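You operate a simulated robot arm through the tools that you are given. There is no shell and no other tool. Be economical: measure what you need, move in short steps, check, and stop when the job is done.

Carry out the task below with a simulated two-armed robot. There is one attempt and no reset: what you move stays moved.

## Task
Wipe up the spill on the top of the long table with the white cloth and put it back.

The check looks at the end state, three seconds after you hand in, the way a careful person would. Anything else that was tipped, shoved, dropped, spilled or broken makes it a failure. Flat cloth is picked up by pressing the open fingertips on it (5 to 10 N) and closing them slowly along it; thin cloth reads only 2 to 8 mm in the jaws.

## Robot
Two 7-joint arms with two-finger parallel grippers on one trunk, on a base that drives. Base frame: it is fixed to the floor where the robot stands at the start and does not move with it; the origin is under the middle of the robot, x ahead of it, y to its left, z up. Units: m, rad, N and s.
The left shoulder is at the start at [0.07, 0.134, 1.176], the right one opposite. Payload 1.57 kg a hand.
The TCP of each hand is the grasp point between the finger pads, 0.03 m short of the fingertips. In the tool frame z runs along the fingers and y along their closing line. The gripper opens to 0.08 m. The fingers are 0.017 m wide and 0.012 m thick; the gripper's body (0.04 by 0.082 m) begins 0.08 m behind the TCP.
Orientation is told as [roll, pitch, yaw] about the base's x, y, z axes, in that order, counted from this pose: with the fingers straight down and closing along the base's y, the tool's x points along the base's -x, its y along +y and its z along -z.

## Interface
- The arms move only by the tool jog_arm. It takes "left_deltas", "right_deltas" or both (then of equal length, played together; a hand with none holds still); each is a list of rows, each a list of 7 numbers: the shift along the tool's x, y, z in units of 50 mm (1.0 is 50 mm), then the turn, a rotation vector about the tool's x, y, z in units of 8 degrees (1.0 is 8 degrees), then the gripper command, from -1 (fully open) to 1 (shut), values between in proportion. In form: [[x, y, z, wx, wy, wz, hand], ...]. A call has 1 to 20 rows; each row shifts and turns the commanded pose from where the row before left it, along the tool's axes as they then stand. A call with a number of a shift or a turn outside -1 to 1 is refused whole. A row lasts 0.2 s, in which the tool goes at most 0.05 m and 0.15 rad; a call with a longer step from one row to the next is refused whole, and so is a gripper value outside its range. Where a pose cannot be reached the arm comes as near as it can. A force on the tool above 40 N (or 10 N above the force at the start of the call, whichever is more), or a blocked arm, ends the call early, and 0.2 s more pass. The fingers move at their own pace (about 0.153 m/s each) and stop on an object; they squeeze with about 39 N. The grip force told is the motor's: it shows also when the fingers shut on nothing. Time passes only in rows, and 0.2 s behind the last, so rows that do not move let the fingers close. It gives the time, the measured TCP pose, the force on the tool (base axes), the opening and the grip force at its end, in the units of the frame above (readings bear some noise), with the torque about the TCP (base axes, N m) and any sound that the robot's microphone picked up, and new pictures: "views" is both (left out), scene, wrist or none (wrist: the cameras of the hands that moved).
- Cameras (640 x 400 px; columns grow to the right, rows downward): "scene" is now at [0.116, 0.0548, 1.3951]; the picture's right is [0.63, -0.78, 0.00], its down [-0.51, -0.42, -0.75] and it looks along [0.58, 0.48, -0.66] (base axes); focal length 291 px, centre (320, 200). "left" rides on the left gripper at [0.072, 0.007, -0.122] in its tool frame; the picture's right is [-0.09, 1.00, 0.00], its down [-0.84, -0.08, -0.54] and it looks along [-0.54, -0.05, 0.84] (tool axes); focal length 238 px, centre (320, 200). "right" rides on the right gripper at [0.072, -0.007, -0.122] in its tool frame; the picture's right is [0.09, 1.00, 0.00], its down [-0.84, 0.08, -0.54] and it looks along [-0.54, 0.05, 0.84] (tool axes); focal length 238 px, centre (320, 200). There is no depth. A picture from a camera that has moved, and an enlarged one, comes with that camera's place and axes in the base frame and with its lens.
- slide_trunk(by): slides the trunk up (or, below 0, down) by that many m; the arms and the scene camera ride with it, the base frame stays. It gives what a move gives, with no picture.
- roll_base(legs): drives the robot by 1 to 6 legs, each [ahead, left, turn to the left] in m, m and rad, along the robot's own axes; the way and the turn of a leg run together, so that a leg with both is an arc; at most 1.5 m and 3.142 rad a leg. The arms and the cameras ride along, it lands a little off, and it stops where it bumps. It gives what a move gives, and a new picture of the scene camera.
- head_to(pan, tilt): turns the head with the scene camera to pan (to the left, within 1.501 rad either way) and tilt (down, from -0.506 to 1.204), counted from straight ahead of the robot. It gives what a move gives, and a new picture of the scene camera.
- enlarge(camera, box): a new picture of the part [left, top, right, bottom] of that camera's present view, enlarged. The clock stands still meanwhile.
- finish_job(): hands the job in; it is judged then, once.

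Go step by step. Nothing tells you exact positions but the pictures and the camera data: compare them with the known pose of the tool, close in by small moves and look again before you grip or let go. The budget is 120 turns and 260 pictures, counting those below and the enlarged ones. Unless the task says otherwise, let go and move clear before handing in, and close with one line.

The tools are called as a command line: name --argument value ..., lists and objects as JSON in quotes. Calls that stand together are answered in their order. jog_arm: Moves the arms, as the interface text tells. Its arguments: {"type":"object","properties":{"left_deltas":{"type":"array","items":{"type":"array","items":{"type":"number"}}},"right_deltas":{"type":"array","items":{"type":"array","items":{"type":"number"}}},"views":{"type":"string","enum":["both","scene","wrist","none"]}},"required":[]} The other tools are called the same way: slide_trunk (by) slides the trunk up or down; roll_base (legs) drives the base; head_to (pan, tilt) turns the head that bears the scene camera; enlarge (camera, box) takes an enlarged picture of a part of a camera's view; finish_job () hands the job in.

At the start:

```text
t: 0.0
left_position: [0.3583, 0.3808, 1.1023]
left_tool_rot: [0.0, 0.0, -0.001]
left_contact_force: [-0.3, -0.2, -0.3]
left_torque: [-0.01, 0.0, 0.02]
left_gripper_width: 0.0796
left_grip_force: 0.0
right_position: [0.4464, 0.0548, 1.1349]
right_tool_rot: [-0.001, -0.001, -0.003]
right_contact_force: [0.4, 1.2, -0.5]
right_torque: [-0.02, 0.06, 0.01]
right_gripper_width: 0.0803
right_grip_force: 0.0
trunk travel left (down, up): [-0.75, 0.19]
robot x, y, heading: [-0.0, -0.0013, -0.001]
head pan, tilt: [0.684, 0.719]
```

scene: 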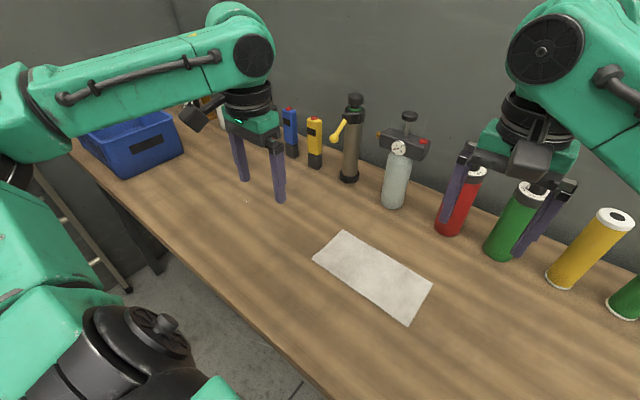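
right: 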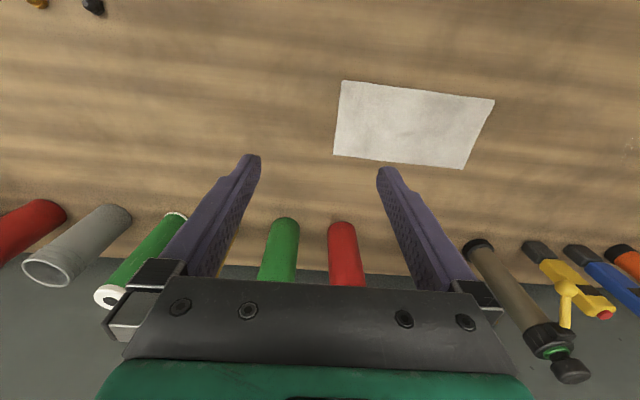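
left: 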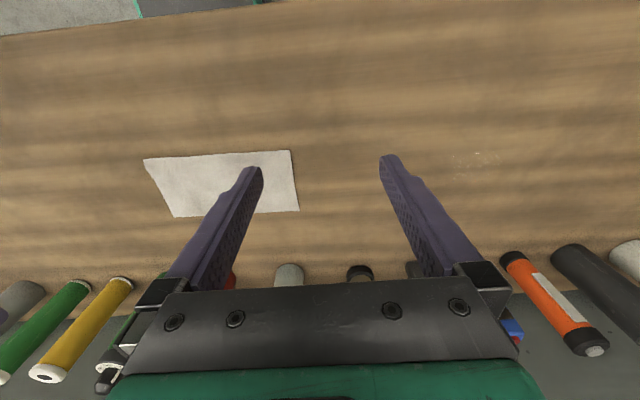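

I see the white cloth on the table, and a faint speckled patch to its left that may be the spill. I'll enlarge it and look around the rest of the table.

enlarge --camera "left" --box '[380, 100, 580, 225]'

enlarge --camera "scene" --box '[160, 120, 460, 340]'

head_to --pan -0.6 --tilt 0.72

```text
3.20 times, centred on (480, 162) of left
camera zoom: at [0.2854, 0.3862, 1.2244], right [0.09, 1.0, 0.0], down [0.84, -0.08, 0.54], along [0.54, -0.05, -0.84], focal length 763 px, centre (-192, 320)
```

zoom: 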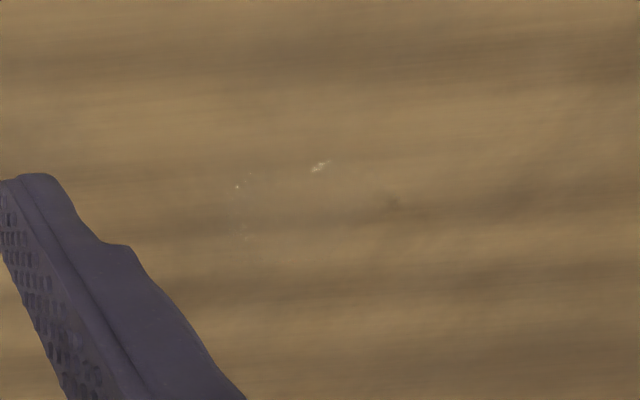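

```text
1.82 times, centred on (310, 230) of scene
camera zoom: at [0.116, 0.0548, 1.3951], right [0.63, -0.78, 0.0], down [-0.51, -0.42, -0.75], along [0.58, 0.48, -0.66], focal length 529 px, centre (338, 146)
```

zoom: 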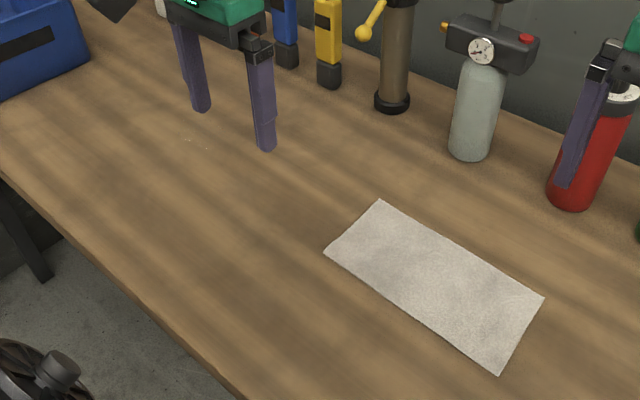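

```text
t: 1.5
left_position: [0.3563, 0.3798, 1.102]
left_tool_rot: [0.0, 0.002, 0.0]
left_contact_force: [0.2, 0.1, -0.1]
left_torque: [-0.02, -0.01, -0.01]
left_gripper_width: 0.08
left_grip_force: 0.2
right_position: [0.4466, 0.0548, 1.135]
right_tool_rot: [-0.001, -0.001, -0.003]
right_contact_force: [0.1, 1.5, -0.6]
right_torque: [0.01, -0.01, 0.0]
right_gripper_width: 0.0799
right_grip_force: 0.0
trunk travel left (down, up): [-0.75, 0.19]
robot x, y, heading: [-0.0019, -0.0012, 0.001]
head pan, tilt: [-0.6, 0.721]
camera scene: at [0.1202, -0.0458, 1.3949], right [-0.56, -0.83, 0.0], down [-0.55, 0.37, -0.75], along [0.62, -0.42, -0.66], focal length 291 px, centre (320, 200)
```

scene: 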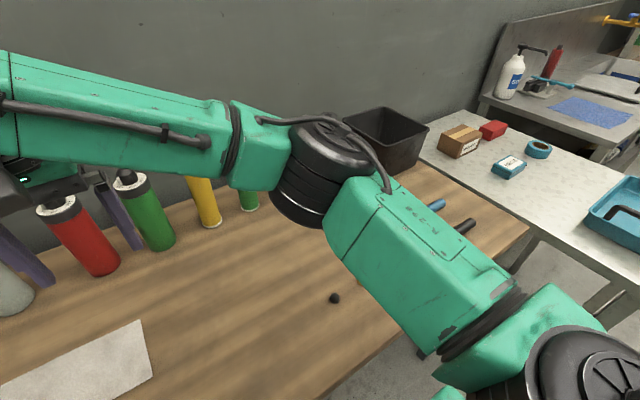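

The speckles near (0.48, 0.65) look like glints of a clear liquid. I'll check the rest of the table before committing.

head_to --pan 0.0 --tilt 0.8

head_to --pan -1.1 --tilt 0.8

head_to --pan 1.1 --tilt 0.7

```text
t: 2.5
left_position: [0.3577, 0.3808, 1.1028]
left_tool_rot: [0.001, 0.001, 0.0]
left_contact_force: [-0.6, -0.4, 0.8]
left_torque: [-0.03, 0.0, 0.0]
left_gripper_width: 0.0798
left_grip_force: 0.1
right_position: [0.4466, 0.0557, 1.1346]
right_tool_rot: [-0.001, -0.001, -0.002]
right_contact_force: [0.9, -0.2, 0.2]
right_torque: [0.01, -0.01, -0.01]
right_gripper_width: 0.08
right_grip_force: 0.1
trunk travel left (down, up): [-0.75, 0.19]
robot x, y, heading: [0.0027, -0.0008, -0.003]
head pan, tilt: [0.0, 0.799]
camera scene: at [0.1313, 0.0015, 1.3884], right [0.0, -1.0, 0.0], down [-0.72, 0.0, -0.7], along [0.7, 0.0, -0.72], focal length 291 px, centre (320, 200)
```

scene: 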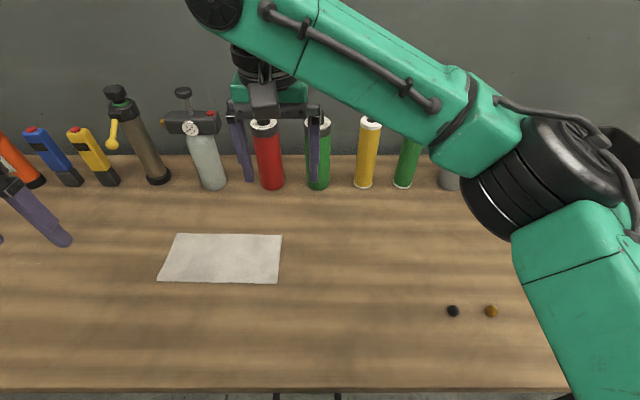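

```text
t: 3.8
left_position: [0.3573, 0.3798, 1.1022]
left_tool_rot: [0.001, -0.001, -0.001]
left_contact_force: [0.1, 0.8, -0.2]
left_torque: [-0.01, 0.01, -0.02]
left_gripper_width: 0.0798
left_grip_force: 0.0
right_position: [0.4464, 0.0548, 1.1349]
right_tool_rot: [0.001, -0.001, -0.002]
right_contact_force: [0.9, 0.1, 0.4]
right_torque: [-0.01, -0.01, 0.01]
right_gripper_width: 0.0799
right_grip_force: 0.2
trunk travel left (down, up): [-0.75, 0.19]
robot x, y, heading: [0.0036, 0.0004, 0.002]
head pan, tilt: [-1.1, 0.799]
camera scene: at [0.0874, -0.0702, 1.3884], right [-0.89, -0.45, 0.0], down [-0.33, 0.64, -0.7], along [0.32, -0.62, -0.72], focal length 291 px, centre (320, 200)
```

scene: 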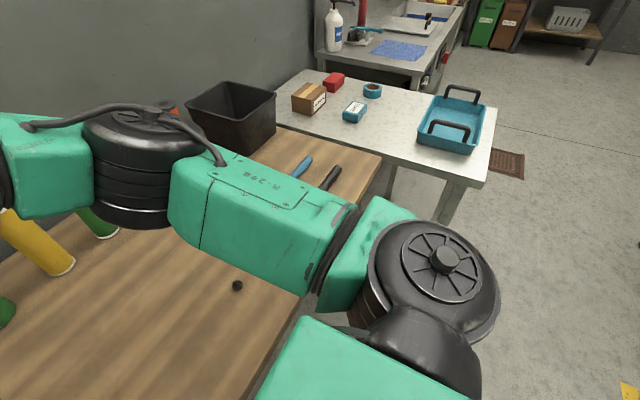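

```text
t: 5.9
left_position: [0.3584, 0.3802, 1.1015]
left_tool_rot: [0.0, 0.0, 0.001]
left_contact_force: [-0.4, -0.1, -0.7]
left_torque: [0.02, 0.01, -0.04]
left_gripper_width: 0.08
left_grip_force: 0.1
right_position: [0.4459, 0.0546, 1.1353]
right_tool_rot: [0.001, 0.001, -0.003]
right_contact_force: [0.1, 0.1, -0.9]
right_torque: [-0.01, 0.0, 0.0]
right_gripper_width: 0.0803
right_grip_force: 0.2
trunk travel left (down, up): [-0.75, 0.19]
robot x, y, heading: [-0.0022, -0.0017, 0.007]
head pan, tilt: [1.1, 0.7]
camera scene: at [0.0893, 0.0773, 1.3967], right [0.89, -0.45, 0.0], down [-0.29, -0.57, -0.76], along [0.35, 0.68, -0.64], focal length 291 px, centre (320, 200)
```

scene: 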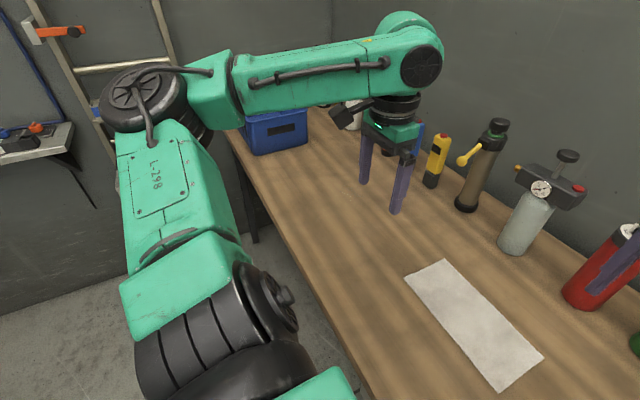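

The cloth lies at about x 0.44–0.57, y 0.09–0.36, and the speckles are near (0.48, 0.65). I'll drive left along the table to get a closer look.

roll_base --legs '[[0, 0.38, 0]]'

jog_arm --left_deltas '[[0, 0, 0, 0, 0, 0, -1]]' --views "both"

head_to --pan 0.3 --tilt 0.9

```text
t: 8.3
left_position: [0.3581, 0.7628, 1.1016]
left_tool_rot: [0.001, 0.001, -0.001]
left_contact_force: [0.2, 0.6, 0.5]
left_torque: [-0.02, -0.02, -0.04]
left_gripper_width: 0.08
left_grip_force: 0.1
right_position: [0.4465, 0.4374, 1.135]
right_tool_rot: [0.001, 0.0, -0.002]
right_contact_force: [0.5, -0.9, -1.4]
right_torque: [0.01, 0.01, 0.01]
right_gripper_width: 0.08
right_grip_force: 0.0
trunk travel left (down, up): [-0.75, 0.19]
robot x, y, heading: [0.0047, 0.3827, 0.0]
head pan, tilt: [1.1, 0.7]
camera scene: at [0.0891, 0.4597, 1.3968], right [0.89, -0.45, 0.0], down [-0.29, -0.57, -0.77], along [0.35, 0.68, -0.64], focal length 291 px, centre (320, 200)
```

scene: 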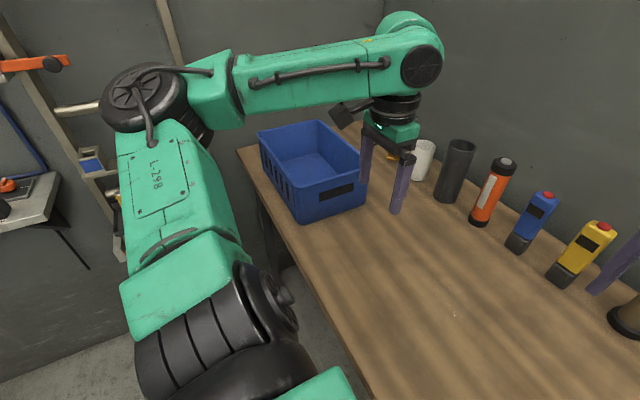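

```text
t: 8.7
left_position: [0.357, 0.7642, 1.1019]
left_tool_rot: [0.0, 0.001, -0.001]
left_contact_force: [0.2, 0.3, 0.1]
left_torque: [0.04, 0.01, -0.02]
left_gripper_width: 0.0799
left_grip_force: 0.1
right_position: [0.4463, 0.4391, 1.1348]
right_tool_rot: [0.001, 0.0, -0.002]
right_contact_force: [0.1, -0.4, -0.2]
right_torque: [0.01, 0.03, -0.02]
right_gripper_width: 0.0799
right_grip_force: 0.0
trunk travel left (down, up): [-0.75, 0.19]
robot x, y, heading: [0.0012, 0.3838, 0.0]
head pan, tilt: [1.1, 0.7]
camera scene: at [0.0891, 0.4603, 1.3967], right [0.89, -0.45, 0.0], down [-0.29, -0.57, -0.77], along [0.35, 0.68, -0.64], focal length 291 px, centre (320, 200)
camera left: at [0.2852, 0.7693, 1.2246], right [0.09, 1.0, 0.0], down [0.84, -0.08, 0.54], along [0.54, -0.05, -0.84], focal length 238 px, centre (320, 200)
```

scene: 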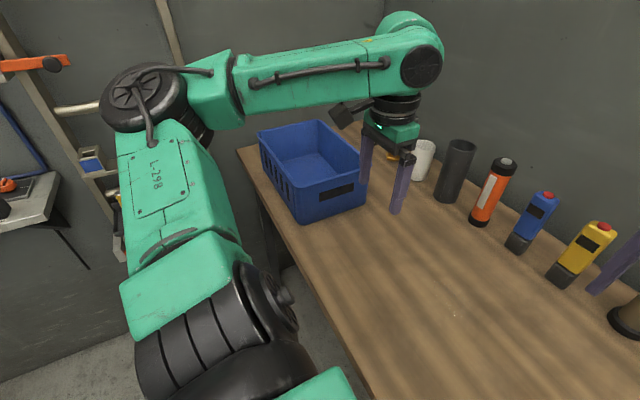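
left: 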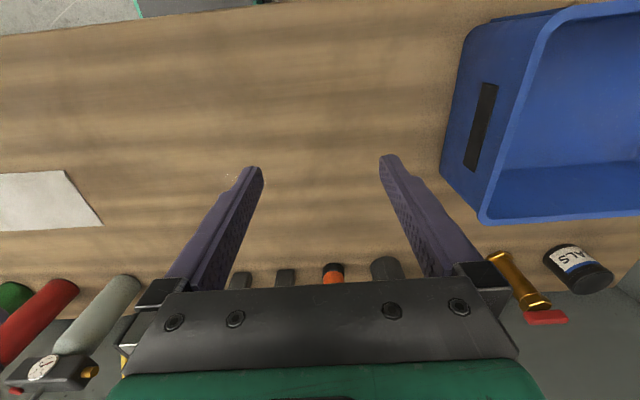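

```text
t: 9.8
left_position: [0.3565, 0.7636, 1.1027]
left_tool_rot: [0.001, 0.0, 0.0]
left_contact_force: [0.2, 0.2, -0.3]
left_torque: [-0.01, 0.04, -0.01]
left_gripper_width: 0.0803
left_grip_force: 0.0
right_position: [0.4463, 0.4381, 1.136]
right_tool_rot: [-0.001, -0.001, -0.002]
right_contact_force: [0.1, -0.1, 0.1]
right_torque: [-0.02, 0.01, 0.01]
right_gripper_width: 0.0799
right_grip_force: 0.1
trunk travel left (down, up): [-0.75, 0.19]
robot x, y, heading: [-0.0021, 0.3844, 0.008]
head pan, tilt: [0.3, 0.901]
camera scene: at [0.1227, 0.4077, 1.3805], right [0.3, -0.95, 0.0], down [-0.75, -0.23, -0.62], along [0.59, 0.18, -0.78], focal length 291 px, centre (320, 200)
```

scene: 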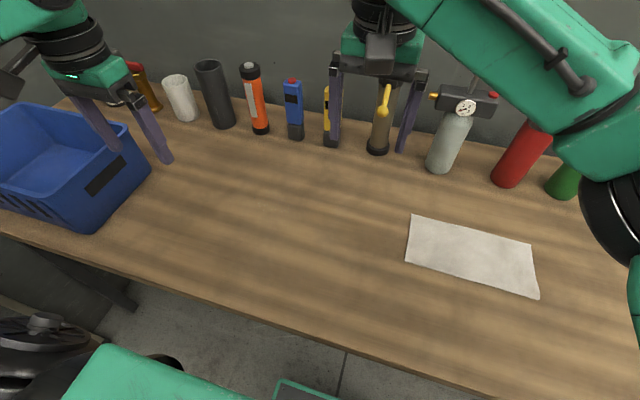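

The glints shift with the viewpoint, as a clear puddle's would, somewhere around y 0.57–0.69. I'll bring the left hand's camera over it.

jog_arm --left_deltas '[[0.2, -0.7, 0.5, 0, 0, 0, -1], [0.2, -0.7, 0.5, 0, 0, 0, -1], [0.2, -0.7, 0.5, 0, 0, 0, -1], [0.2, -0.7, 0.5, 0, 0, 0, -1]]' --views "wrist"

enlarge --camera "left" --box '[200, 60, 440, 210]'

enlarge --camera "scene" --box '[160, 120, 400, 270]'

```text
t: 10.8
left_position: [0.3245, 0.6194, 1.0047]
left_tool_rot: [-0.01, 0.006, -0.003]
left_contact_force: [0.0, 0.8, -0.3]
left_torque: [-0.06, 0.01, -0.01]
left_gripper_width: 0.0801
left_grip_force: 0.0
left hand out of reach, approached as far as the arm can: row 4
right_position: [0.4466, 0.4345, 1.1361]
right_tool_rot: [0.004, 0.003, -0.001]
right_contact_force: [0.4, 0.1, 0.0]
right_torque: [0.03, 0.06, -0.01]
right_gripper_width: 0.0799
right_grip_force: 0.1
trunk travel left (down, up): [-0.75, 0.19]
robot x, y, heading: [-0.0011, 0.3836, 0.003]
head pan, tilt: [0.3, 0.901]
camera left: at [0.2535, 0.6278, 1.1264], right [0.09, 1.0, -0.01], down [0.84, -0.07, 0.54], along [0.54, -0.06, -0.84], focal length 238 px, centre (320, 200)
```

left: 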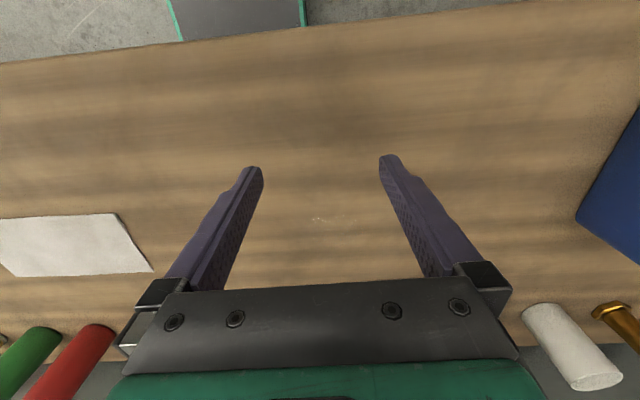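

```text
2.67 times, centred on (320, 135) of left
camera zoom: at [0.2535, 0.6278, 1.1264], right [0.09, 1.0, -0.01], down [0.84, -0.07, 0.54], along [0.54, -0.06, -0.84], focal length 636 px, centre (320, 373)
```

zoom: 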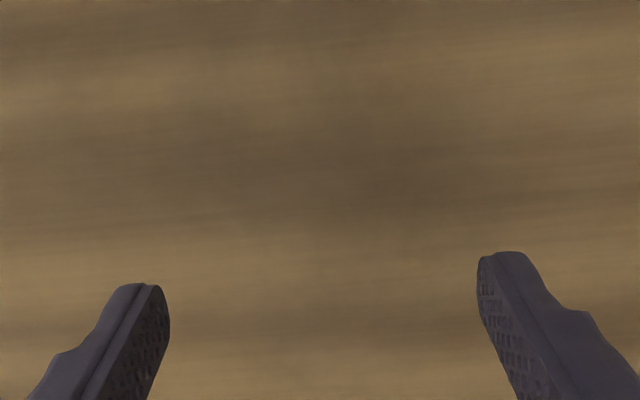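

```text
2.67 times, centred on (280, 195) of scene
camera zoom: at [0.1233, 0.4034, 1.3806], right [0.3, -0.96, 0.0], down [-0.75, -0.23, -0.62], along [0.59, 0.19, -0.78], focal length 775 px, centre (427, 213)
```

zoom: 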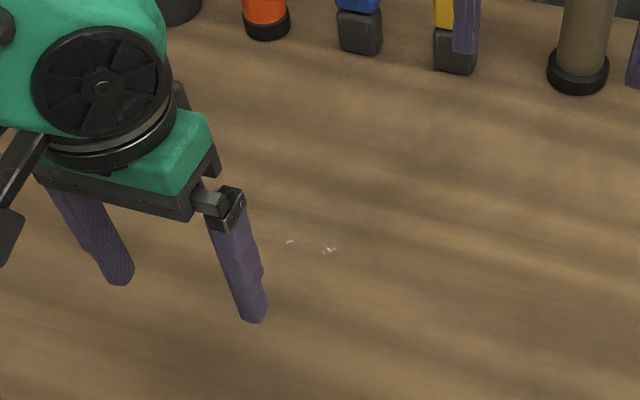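

enlarge --camera "left" --box '[250, 180, 410, 280]'

enlarge --camera "scene" --box '[230, 180, 330, 242]'

```text
4.00 times, centred on (330, 230) of left
camera zoom: at [0.2535, 0.6278, 1.1264], right [0.09, 1.0, -0.01], down [0.84, -0.07, 0.54], along [0.54, -0.06, -0.84], focal length 953 px, centre (280, 80)
```

zoom: 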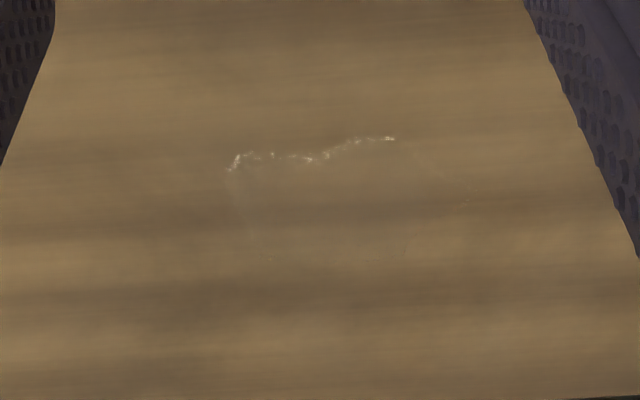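

```text
6.40 times, centred on (280, 211) of scene
camera zoom: at [0.1233, 0.4034, 1.3806], right [0.3, -0.96, 0.0], down [-0.75, -0.23, -0.62], along [0.59, 0.19, -0.78], focal length 1860 px, centre (576, 130)
```

zoom: 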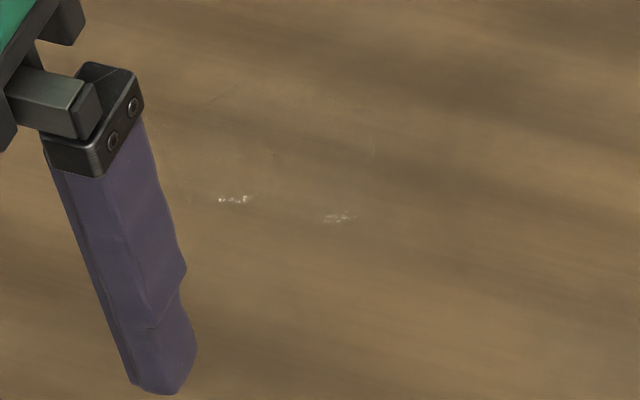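

The puddle spans about x 0.485–0.56, y 0.57–0.69. My plan is to pinch the cloth at both ends with both hands, carry it level, wipe, and lay it back. First I'll bring both hands above the cloth ends.

jog_arm --left_deltas '[[-0.367, -0.57, 0.2, 0, 0, 0, -1], [-0.367, -0.57, 0.2, 0, 0, 0, -1], [-0.367, -0.57, 0.2, 0, 0, 0, -1], [-0.367, -0.57, 0.2, 0, 0, 0, -1], [-0.367, -0.57, 0.2, 0, 0, 0, -1], [-0.367, -0.57, 0.2, 0, 0, 0, -1], [-0.367, -0.57, 0.2, 0, 0, 0, -1], [-0.367, -0.57, 0.2, 0, 0, 0, -1], [-0.367, -0.57, 0.2, 0, 0, 0, -1], [-0.367, -0.57, 0.2, 0, 0, 0, -1]]' --right_deltas '[[-0.123, -0.62, 0.47, 0, 0, 0, -1], [-0.123, -0.62, 0.47, 0, 0, 0, -1], [-0.123, -0.62, 0.47, 0, 0, 0, -1], [-0.123, -0.62, 0.47, 0, 0, 0, -1], [-0.123, -0.62, 0.47, 0, 0, 0, -1], [-0.123, -0.62, 0.47, 0, 0, 0, -1], [-0.123, -0.62, 0.47, 0, 0, 0, -1], [-0.123, -0.62, 0.47, 0, 0, 0, -1], [-0.123, -0.62, 0.47, 0, 0, 0, -1], [-0.123, -0.62, 0.47, 0, 0, 0, -1]]'

head_to --pan -0.5 --tilt 0.9

```text
t: 13.0
left_position: [0.4308, 0.4615, 0.9464]
left_tool_rot: [0.0, 0.001, -0.001]
left_contact_force: [-0.4, 0.4, -0.1]
left_torque: [0.01, 0.0, -0.01]
left_gripper_width: 0.0801
left_grip_force: 0.0
left hand out of reach, approached as far as the arm can: row 6, 7, 8, 9, 10
right_position: [0.5092, 0.1267, 0.8994]
right_tool_rot: [0.0, 0.0, -0.002]
right_contact_force: [-0.4, 0.6, -0.2]
right_torque: [0.02, 0.01, 0.0]
right_gripper_width: 0.0797
right_grip_force: 0.0
trunk travel left (down, up): [-0.75, 0.19]
robot x, y, heading: [-0.0011, 0.3797, -0.002]
head pan, tilt: [0.3, 0.901]
camera scene: at [0.1229, 0.4064, 1.3805], right [0.3, -0.96, 0.0], down [-0.75, -0.23, -0.62], along [0.59, 0.18, -0.78], focal length 291 px, centre (320, 200)
camera right: at [0.4375, 0.1203, 1.0205], right [-0.09, 1.0, 0.0], down [0.84, 0.08, 0.54], along [0.54, 0.05, -0.84], focal length 238 px, centre (320, 200)
camera left: at [0.3584, 0.4668, 1.0691], right [0.09, 1.0, 0.0], down [0.84, -0.08, 0.54], along [0.54, -0.05, -0.84], focal length 238 px, centre (320, 200)
```

scene: 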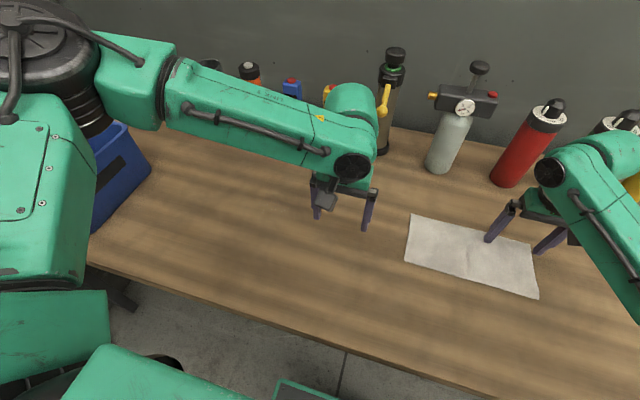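
right: 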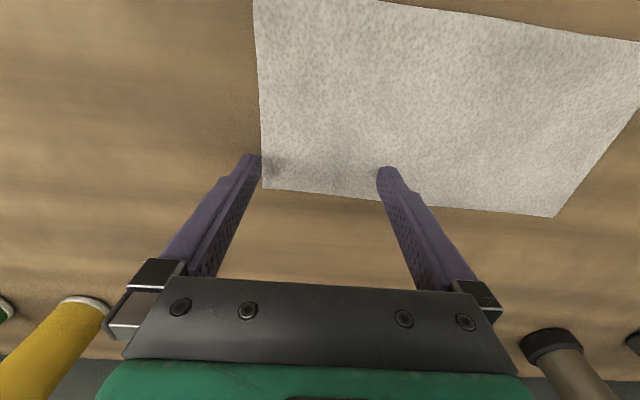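
left: 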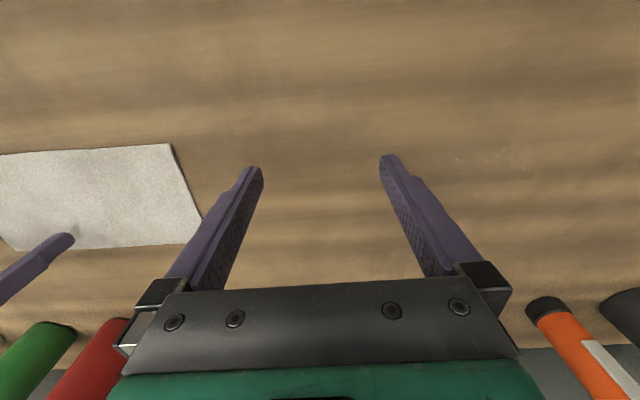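

```text
t: 14.1
left_position: [0.4307, 0.4609, 0.9469]
left_tool_rot: [0.001, -0.002, 0.0]
left_contact_force: [-0.1, 0.2, 0.5]
left_torque: [-0.02, 0.02, 0.0]
left_gripper_width: 0.0803
left_grip_force: 0.0
right_position: [0.509, 0.1294, 0.8989]
right_tool_rot: [-0.001, 0.001, -0.001]
right_contact_force: [-0.9, 1.0, -0.9]
right_torque: [-0.02, -0.03, 0.0]
right_gripper_width: 0.08
right_grip_force: 0.0
trunk travel left (down, up): [-0.75, 0.19]
robot x, y, heading: [-0.0015, 0.3822, -0.001]
head pan, tilt: [-0.499, 0.901]
camera scene: at [0.117, 0.349, 1.3805], right [-0.48, -0.88, 0.0], down [-0.69, 0.37, -0.62], along [0.55, -0.3, -0.78], focal length 291 px, centre (320, 200)
```

scene: 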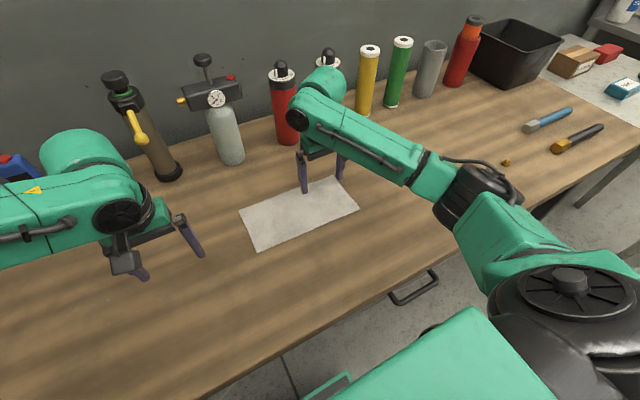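

The right side of the table is clean, so there is only one spill. The left arm can't cross the middle, so I'll shift the base right to straddle the cloth.

roll_base --legs '[[0, -0.2, 0]]'

head_to --pan 0.0 --tilt 0.8

```text
t: 15.7
left_position: [0.4307, 0.2628, 0.9477]
left_tool_rot: [-0.002, -0.001, 0.0]
left_contact_force: [0.6, -0.3, -0.6]
left_torque: [-0.01, -0.05, -0.03]
left_gripper_width: 0.0798
left_grip_force: 0.1
right_position: [0.5093, -0.0686, 0.8996]
right_tool_rot: [0.0, 0.001, 0.0]
right_contact_force: [0.6, -1.0, -0.3]
right_torque: [-0.03, -0.01, 0.03]
right_gripper_width: 0.0797
right_grip_force: 0.1
trunk travel left (down, up): [-0.75, 0.19]
robot x, y, heading: [-0.0002, 0.1867, -0.0]
head pan, tilt: [-0.499, 0.901]
camera scene: at [0.117, 0.1513, 1.3806], right [-0.48, -0.88, 0.0], down [-0.69, 0.37, -0.62], along [0.55, -0.3, -0.78], focal length 291 px, centre (320, 200)
```

scene: 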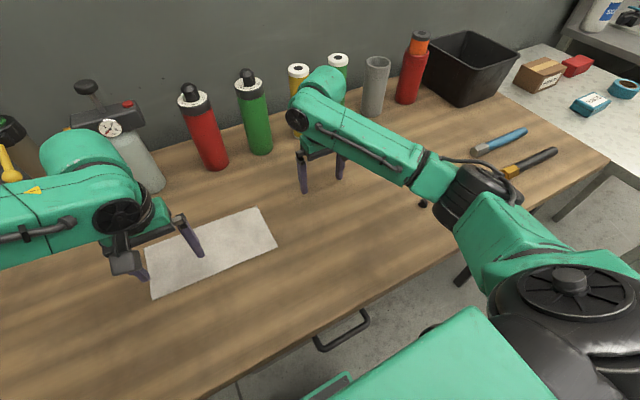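

```text
t: 16.7
left_position: [0.4313, 0.2617, 0.9468]
left_tool_rot: [-0.002, 0.001, -0.001]
left_contact_force: [-0.1, 0.2, -1.0]
left_torque: [0.03, 0.02, -0.03]
left_gripper_width: 0.0801
left_grip_force: 0.2
right_position: [0.5088, -0.0692, 0.8999]
right_tool_rot: [0.0, 0.001, 0.0]
right_contact_force: [-0.8, -0.7, 0.1]
right_torque: [-0.04, 0.01, 0.01]
right_gripper_width: 0.0801
right_grip_force: 0.0
trunk travel left (down, up): [-0.75, 0.19]
robot x, y, heading: [0.0002, 0.1835, 0.002]
head pan, tilt: [0.0, 0.799]
camera scene: at [0.1314, 0.1864, 1.3884], right [0.0, -1.0, 0.0], down [-0.72, 0.0, -0.7], along [0.7, 0.0, -0.72], focal length 291 px, centre (320, 200)
```

scene: 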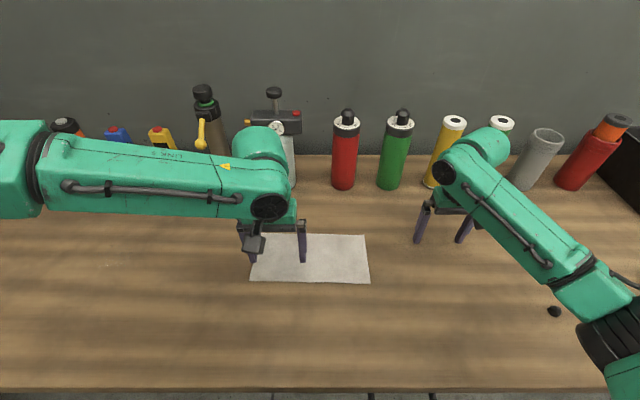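

The base now straddles the cloth (y about 0.076–0.337). I'll move the hands over the ends with partly closed jaws.

jog_arm --left_deltas '[[-0.308, 0.18, 0.2, 0, 0, 0, -0.25], [-0.308, 0.18, 0.2, 0, 0, 0, -0.25], [-0.308, 0.18, 0.2, 0, 0, 0, -0.25], [-0.308, 0.18, 0.2, 0, 0, 0, -0.25], [-0.308, 0.18, 0.2, 0, 0, 0, -0.25]]' --right_deltas '[[0, 0.7, 0.02, 0, 0, 0, -0.25], [0, 0.7, 0.02, 0, 0, 0, -0.25], [0, 0.7, 0.02, 0, 0, 0, -0.25], [0, 0.7, 0.02, 0, 0, 0, -0.25], [0, 0.7, 0.02, 0, 0, 0, -0.25]]'

```text
t: 17.9
left_position: [0.4867, 0.3306, 0.9096]
left_tool_rot: [-0.004, 0.0, 0.0]
left_contact_force: [-0.1, 0.2, -0.6]
left_torque: [0.01, 0.02, 0.0]
left_gripper_width: 0.05
left_grip_force: 0.0
left hand out of reach, approached as far as the arm can: row 1, 2, 3, 4, 5
right_position: [0.5105, 0.1066, 0.8944]
right_tool_rot: [-0.002, 0.002, -0.001]
right_contact_force: [0.3, -0.3, 0.1]
right_torque: [-0.04, 0.0, 0.01]
right_gripper_width: 0.05
right_grip_force: 0.1
trunk travel left (down, up): [-0.75, 0.19]
robot x, y, heading: [-0.0024, 0.1826, 0.005]
head pan, tilt: [0.0, 0.799]
camera scene: at [0.1319, 0.1883, 1.3884], right [0.0, -1.0, 0.0], down [-0.72, 0.0, -0.7], along [0.7, 0.0, -0.72], focal length 291 px, centre (320, 200)
camera right: at [0.4383, 0.0999, 1.0164], right [-0.09, 1.0, 0.0], down [0.84, 0.08, 0.54], along [0.54, 0.05, -0.84], focal length 238 px, centre (320, 200)
camera left: at [0.4135, 0.338, 1.0319], right [0.09, 1.0, 0.0], down [0.84, -0.07, 0.54], along [0.54, -0.05, -0.84], focal length 238 px, centre (320, 200)
```

scene: 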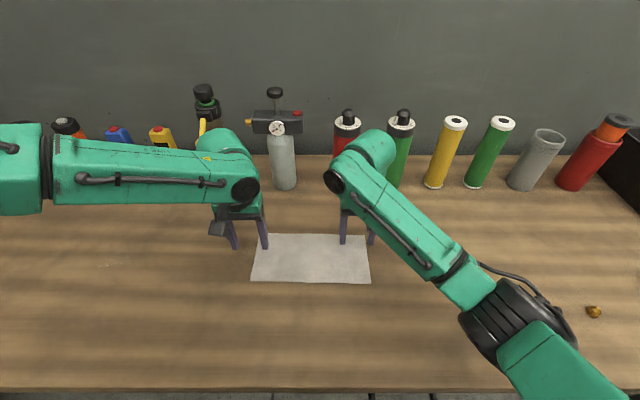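
right: 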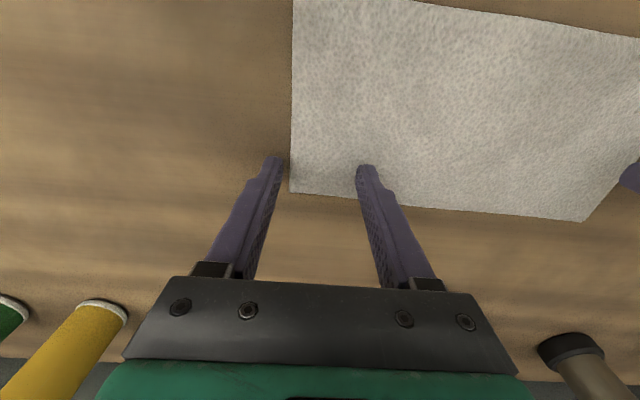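
left: 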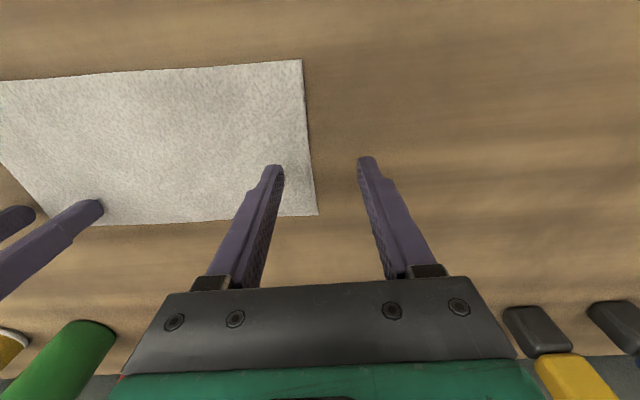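

Fingertips line up with the cloth ends. I'll set the right hand 4 cm inside the right edge and the left hand 4 cm inside the left one, jaws narrower, then descend in small steps.

jog_arm --left_deltas '[[0, -0.4, 0.2, 0, 0, 0, 0.0], [-0.2, -0.4, 0.2, 0, 0, 0, 0.0], [-0.2, 0, 0.2, 0, 0, 0, 0.0], [0, 0, 0.0, 0, 0, 0, 0.0]]' --right_deltas '[[0, 0.16, 0.2, 0, 0, 0, 0.0], [0, 0.16, 0.2, 0, 0, 0, 0.0], [0, 0, 0.2, 0, 0, 0, 0.0], [0, 0, 0.1, 0, 0, 0, 0.0]]'

```text
t: 18.4
left_position: [0.4708, 0.3192, 0.9094]
left_tool_rot: [-0.001, -0.005, 0.0]
left_contact_force: [0.3, 0.2, -0.4]
left_torque: [-0.01, 0.0, -0.02]
left_gripper_width: 0.0401
left_grip_force: 0.2
left hand out of reach, approached as far as the arm can: row 1, 2
right_position: [0.5129, 0.1141, 0.8916]
right_tool_rot: [0.0, -0.023, -0.006]
right_contact_force: [-4.3, -2.4, 23.2]
right_torque: [-0.16, 0.29, -0.03]
right_gripper_width: 0.0404
right_grip_force: 0.2
trunk travel left (down, up): [-0.75, 0.19]
robot x, y, heading: [-0.0023, 0.1827, -0.001]
head pan, tilt: [0.0, 0.799]
stopped in row 2 (right hand): the force on the tool passed its limit (the readings are from after the stop); the commanded pose is now the measured one
camera scene: at [0.1281, 0.1868, 1.3889], right [0.0, -1.0, 0.0], down [-0.72, 0.0, -0.7], along [0.7, 0.0, -0.72], focal length 291 px, centre (320, 200)
camera right: at [0.438, 0.108, 1.0117], right [-0.09, 1.0, 0.0], down [0.82, 0.07, 0.56], along [0.56, 0.05, -0.83], focal length 238 px, centre (320, 200)
camera left: at [0.3995, 0.3257, 1.031], right [0.09, 1.0, 0.0], down [0.83, -0.08, 0.55], along [0.54, -0.05, -0.84], focal length 238 px, centre (320, 200)
```

scene: 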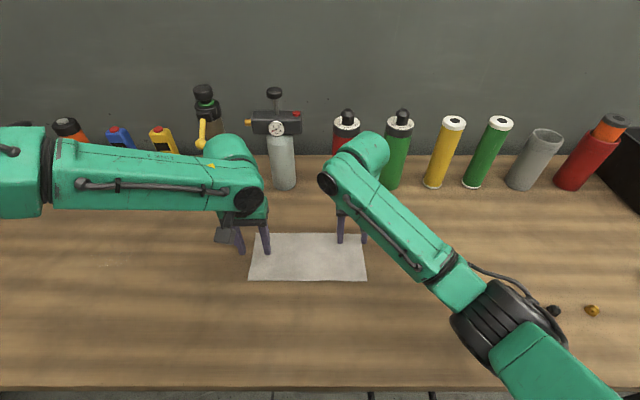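
right: 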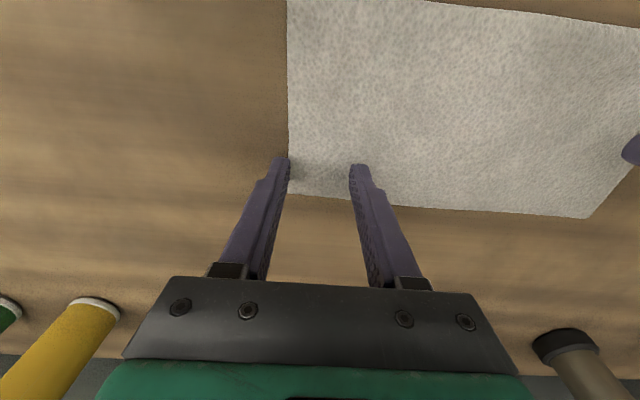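
left: 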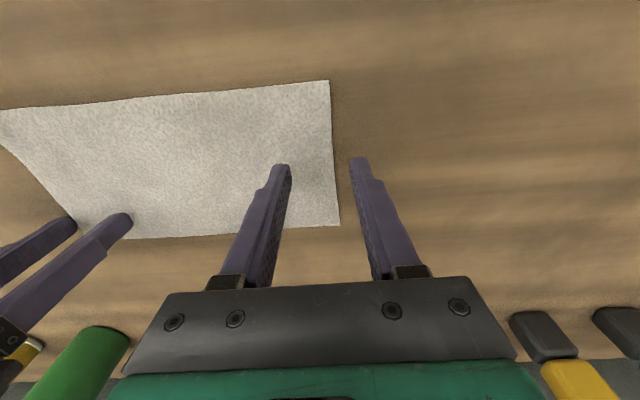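

The right fingers touched at TCP z ≈ 0.892, so the surface is really at about z 0.86. With that the cloth is at x 0.417–0.539, y 0.083–0.325. I'll lift, shift the base a bit right for the left arm's reach, and correct.

jog_arm --left_deltas '[[0, 0, -0.3, 0, 0, 0, 0.0], [0, 0, -0.3, 0, 0, 0, 0.0], [0, 0, 0, 0, 0, 0, 0.0]]' --right_deltas '[[0, 0, -0.4, 0, 0, 0, 0.0], [0.35, 0, -0.3, 0, 0, 0, 0.0], [0.35, 0, 0, 0, 0, 0, 0.0]]' --views "none"

roll_base --legs '[[0, -0.07, 0]]'

```text
t: 19.2
left_position: [0.4728, 0.3186, 0.9382]
left_tool_rot: [-0.001, 0.001, -0.002]
left_contact_force: [0.6, -0.2, 1.1]
left_torque: [0.04, 0.02, -0.04]
left_gripper_width: 0.0398
left_grip_force: 0.1
right_position: [0.4789, 0.1133, 0.9219]
right_tool_rot: [-0.001, -0.015, -0.004]
right_contact_force: [-0.7, -0.1, -0.2]
right_torque: [-0.02, -0.01, 0.04]
right_gripper_width: 0.0401
right_grip_force: 0.1
trunk travel left (down, up): [-0.75, 0.19]
robot x, y, heading: [0.0013, 0.1838, 0.001]
head pan, tilt: [0.0, 0.799]
```

```text
t: 20.2
left_position: [0.4735, 0.2498, 0.9372]
left_tool_rot: [-0.004, -0.003, 0.001]
left_contact_force: [-0.5, -0.4, 1.3]
left_torque: [-0.02, -0.01, -0.02]
left_gripper_width: 0.04
left_grip_force: 0.1
right_position: [0.478, 0.0462, 0.9229]
right_tool_rot: [-0.002, -0.016, -0.003]
right_contact_force: [0.0, 0.0, 0.8]
right_torque: [-0.03, -0.01, 0.01]
right_gripper_width: 0.0398
right_grip_force: 0.2
trunk travel left (down, up): [-0.75, 0.19]
robot x, y, heading: [-0.0014, 0.1127, 0.002]
head pan, tilt: [0.0, 0.799]
camera scene: at [0.1315, 0.1181, 1.3884], right [0.0, -1.0, 0.0], down [-0.72, 0.0, -0.7], along [0.7, 0.0, -0.72], focal length 291 px, centre (320, 200)
```

scene: 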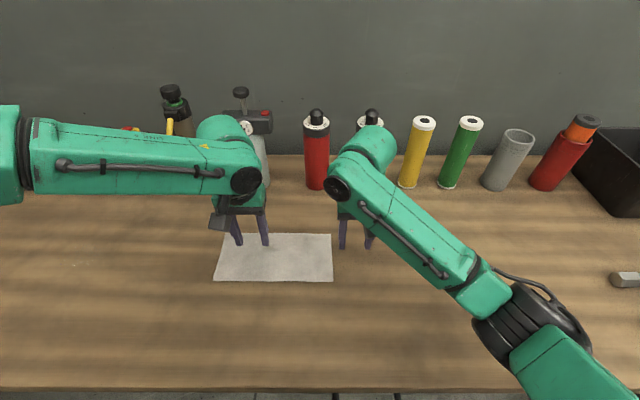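

jog_arm --left_deltas '[[0, 0.27, 0.15, 0, 0, 0, 0.0], [0, 0.27, 0.15, 0, 0, 0, 0.0], [0, 0.26, 0.15, 0, 0, 0, 0.0], [0, 0, 0.1, 0, 0, 0, 0.0]]' --right_deltas '[[0, 0.57, 0.1, 0, 0.11, 0, 0.0], [0, 0.57, 0.1, 0, 0, 0, 0.0], [0, 0.57, 0.0, 0, 0, 0, 0.0], [0, 0, 0.05, 0, 0, 0, 0.0]]'

```text
t: 21.2
left_position: [0.4753, 0.2906, 0.9096]
left_tool_rot: [-0.002, -0.001, 0.001]
left_contact_force: [0.7, 0.8, 0.3]
left_torque: [-0.03, 0.01, -0.02]
left_gripper_width: 0.0398
left_grip_force: 0.0
right_position: [0.4786, 0.1308, 0.9102]
right_tool_rot: [0.001, 0.0, -0.004]
right_contact_force: [-0.8, 0.4, -1.3]
right_torque: [0.01, -0.01, -0.01]
right_gripper_width: 0.04
right_grip_force: 0.1
trunk travel left (down, up): [-0.75, 0.19]
robot x, y, heading: [0.0032, 0.1116, -0.0]
head pan, tilt: [0.0, 0.799]
camera scene: at [0.1318, 0.1159, 1.3884], right [0.0, -1.0, 0.0], down [-0.72, 0.0, -0.7], along [0.7, 0.0, -0.72], focal length 291 px, centre (320, 200)
camera right: at [0.4065, 0.1238, 1.0325], right [-0.09, 1.0, 0.0], down [0.84, 0.07, 0.54], along [0.54, 0.05, -0.84], focal length 238 px, centre (320, 200)
camera left: at [0.4025, 0.2957, 1.0324], right [0.09, 1.0, 0.0], down [0.84, -0.08, 0.54], along [0.54, -0.05, -0.84], focal length 238 px, centre (320, 200)
```

scene: 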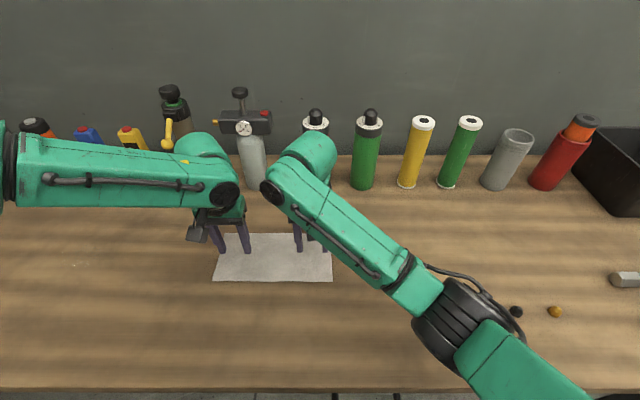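
right: 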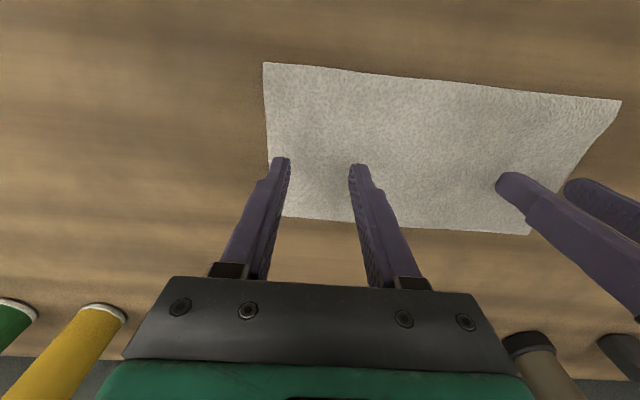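
left: 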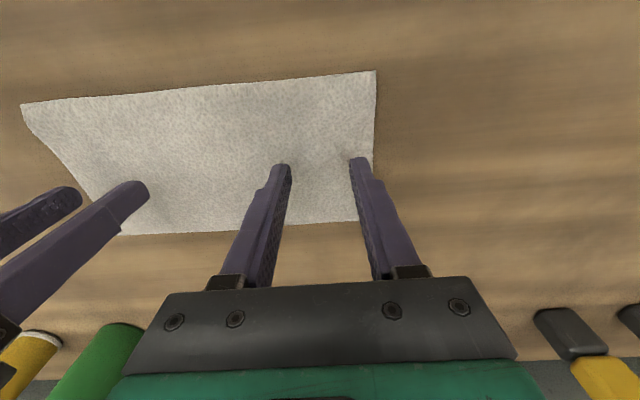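

Both hands are well placed over the ends. Now pressing down gently.

jog_arm --left_deltas '[[0, 0, 0.12, 0, 0, 0, 0.0], [0, 0, 0.12, 0, 0, 0, 0.0], [0, 0, 0.12, 0, 0, 0, 0.0], [0, 0, 0.1, 0, 0, 0, 0.0], [0, 0, 0, 0, 0, 0, 0.0]]' --right_deltas '[[0, 0.12, 0.12, 0, 0, 0, 0.0], [0, 0, 0.12, 0, 0, 0, 0.0], [0, 0, 0.12, 0, 0, 0, 0.0], [0, 0, 0.1, 0, 0, 0, 0.0], [0, 0, 0, 0, 0, 0, 0.0]]' --views "none"

```text
t: 22.4
left_position: [0.4729, 0.2888, 0.8923]
left_tool_rot: [-0.001, -0.008, 0.002]
left_contact_force: [3.2, 0.8, 14.5]
left_torque: [0.39, -0.04, -0.08]
left_gripper_width: 0.0402
left_grip_force: 0.6
right_position: [0.4776, 0.1359, 0.8913]
right_tool_rot: [0.004, -0.012, -0.004]
right_contact_force: [7.0, -0.8, 28.3]
right_torque: [-0.66, -0.13, 0.18]
right_gripper_width: 0.0397
right_grip_force: 0.1
trunk travel left (down, up): [-0.75, 0.19]
robot x, y, heading: [0.004, 0.1136, 0.004]
head pan, tilt: [0.0, 0.799]
```

Contact at TCP z ≈ 0.892; pressure is too high, so I'll ease off to about 8 N and close the right jaws slowly.

jog_arm --left_deltas '[[0, 0, -0.05, 0, 0, 0, 0.0], [0, 0, 0, 0, 0, 0, 0.0]]' --right_deltas '[[0, 0, -0.08, 0, 0, 0, 0.0], [0, 0, 0, 0, 0, 0, 0.0]]' --views "none"

```text
t: 23.0
left_position: [0.4711, 0.2893, 0.8912]
left_tool_rot: [-0.003, -0.005, 0.001]
left_contact_force: [1.6, -1.0, 9.1]
left_torque: [0.18, -0.01, -0.02]
left_gripper_width: 0.0398
left_grip_force: 0.1
right_position: [0.476, 0.1368, 0.8916]
right_tool_rot: [0.001, -0.002, -0.002]
right_contact_force: [3.1, 1.4, 15.6]
right_torque: [-0.3, -0.06, 0.06]
right_gripper_width: 0.0395
right_grip_force: 0.2
trunk travel left (down, up): [-0.75, 0.19]
robot x, y, heading: [-0.0014, 0.1143, 0.002]
head pan, tilt: [0.0, 0.799]
```

jog_arm --left_deltas '[[0, 0, -0.3, 0, 0, 0, 0.0], [0, 0, 0, 0, 0, 0, 0.0], [0, 0, 0, 0, 0, 0, 0.0], [0, 0, 0, 0, 0, 0, 0.0], [0, 0, 0, 0, 0, 0, 0.0], [0, 0, 0, 0, 0, 0, 0.0], [0, 0, 0, 0, 0, 0, 0.0], [0, 0, 0, 0, 0, 0, 0.0], [0, 0, 0, 0, 0, 0, 0.0], [0, 0, 0, 0, 0, 0, 0.0], [0, 0, 0, 0, 0, 0, 0.0], [0, 0, 0, 0, 0, 0, 0.0]]' --right_deltas '[[0, 0, -0.05, 0, 0, 0, 0.0], [0, 0, 0, 0, 0, 0, 0.1], [0, 0, 0, 0, 0, 0, 0.2], [0, 0, 0, 0, 0, 0, 0.3], [0, 0, 0, 0, 0, 0, 0.4], [0, 0, 0, 0, 0, 0, 0.5], [0, 0, 0, 0, 0, 0, 0.6], [0, 0, 0, 0, 0, 0, 0.7], [0, 0, 0, 0, 0, 0, 0.8], [0, 0, 0, 0, 0, 0, 0.9], [0, 0, 0, 0, 0, 0, 1], [0, 0, 0, 0, 0, 0, 1]]'

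```text
t: 25.6
left_position: [0.4746, 0.2897, 0.9048]
left_tool_rot: [0.0, -0.002, 0.001]
left_contact_force: [-0.4, 0.3, 0.0]
left_torque: [0.0, 0.03, 0.01]
left_gripper_width: 0.04
left_grip_force: 0.1
right_position: [0.4782, 0.1353, 0.8925]
right_tool_rot: [-0.001, 0.0, -0.003]
right_contact_force: [-0.2, -0.6, -0.1]
right_torque: [-0.02, 0.01, 0.01]
right_gripper_width: 0.0016
right_grip_force: 23.2
trunk travel left (down, up): [-0.75, 0.19]
robot x, y, heading: [-0.0021, 0.1096, -0.001]
head pan, tilt: [0.0, 0.799]
camera scene: at [0.1315, 0.1158, 1.3884], right [0.0, -1.0, 0.0], down [-0.72, 0.0, -0.7], along [0.7, 0.0, -0.72], focal length 291 px, centre (320, 200)
camera right: at [0.4066, 0.1293, 1.0152], right [-0.09, 1.0, 0.0], down [0.84, 0.07, 0.54], along [0.54, 0.05, -0.84], focal length 238 px, centre (320, 200)
camera left: at [0.402, 0.296, 1.0271], right [0.09, 1.0, 0.0], down [0.84, -0.07, 0.54], along [0.54, -0.05, -0.84], focal length 238 px, centre (320, 200)
```

scene: 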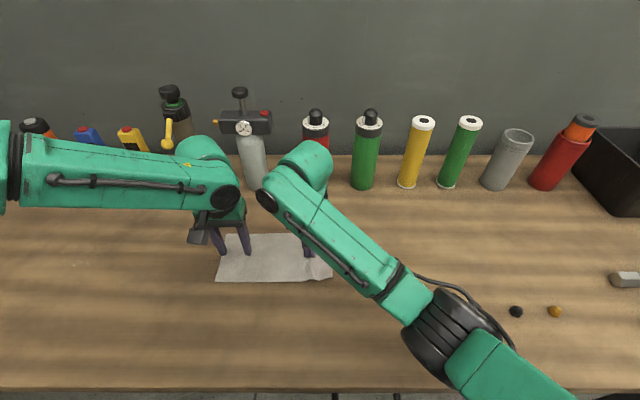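
right: 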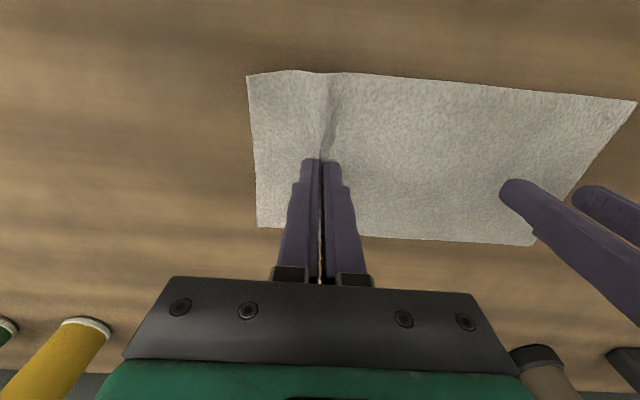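
left: 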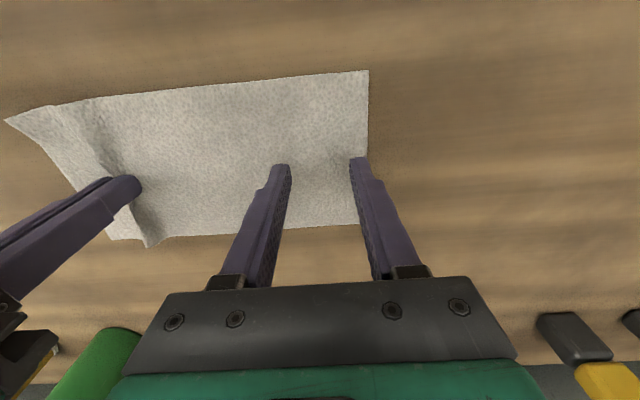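

A ruck is pinched in the right hand. Now the left: press and close slowly, drifting slightly right to leave slack.

jog_arm --left_deltas '[[0, 0, 0.15, 0, 0, 0, 0.0], [0, 0, 0.15, 0, 0, 0, 0.0], [0, 0, 0, 0, 0, 0, 0.0], [0, -0.02, 0, 0, 0, 0, 0.1], [0, -0.02, 0, 0, 0, 0, 0.2], [0, -0.02, 0, 0, 0, 0, 0.3], [0, -0.02, 0, 0, 0, 0, 0.4], [0, -0.02, 0, 0, 0, 0, 0.5], [0, -0.02, 0, 0, 0, 0, 0.6], [0, -0.02, 0, 0, 0, 0, 0.7], [0, -0.02, 0, 0, 0, 0, 0.8], [0, -0.02, 0, 0, 0, 0, 0.9], [0, 0, 0, 0, 0, 0, 1], [0, 0, 0, 0, 0, 0, 1]]'

```text
t: 28.6
left_position: [0.4724, 0.28, 0.8908]
left_tool_rot: [0.0, -0.003, 0.001]
left_contact_force: [1.2, 2.9, 16.3]
left_torque: [0.24, 0.0, -0.03]
left_gripper_width: 0.0059
left_grip_force: 25.6
right_position: [0.4764, 0.1369, 0.8941]
right_tool_rot: [-0.001, -0.002, -0.004]
right_contact_force: [0.4, 0.9, -0.9]
right_torque: [0.01, 0.01, -0.01]
right_gripper_width: 0.0017
right_grip_force: 23.8
trunk travel left (down, up): [-0.75, 0.19]
robot x, y, heading: [0.0012, 0.1151, -0.001]
head pan, tilt: [0.0, 0.799]
camera scene: at [0.1291, 0.1158, 1.3887], right [0.0, -1.0, 0.0], down [-0.72, 0.0, -0.7], along [0.7, 0.0, -0.72], focal length 291 px, centre (320, 200)
camera left: at [0.4001, 0.2865, 1.0133], right [0.09, 1.0, 0.0], down [0.84, -0.07, 0.55], along [0.54, -0.05, -0.84], focal length 238 px, centre (320, 200)
```

scene: 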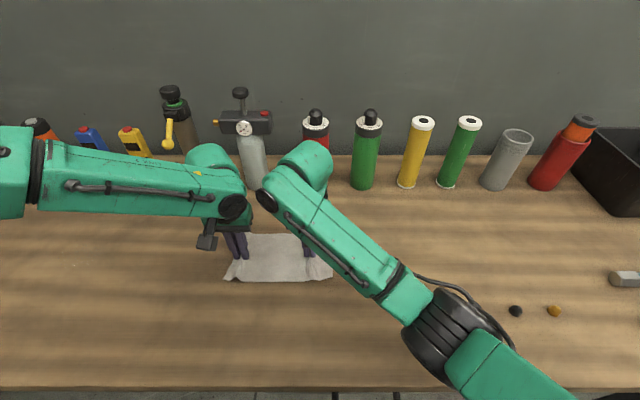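
left: 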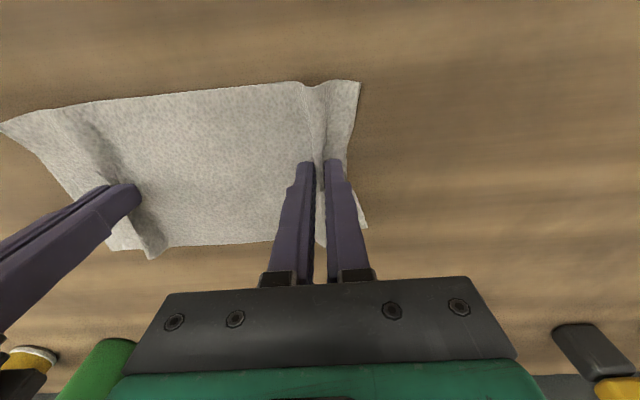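

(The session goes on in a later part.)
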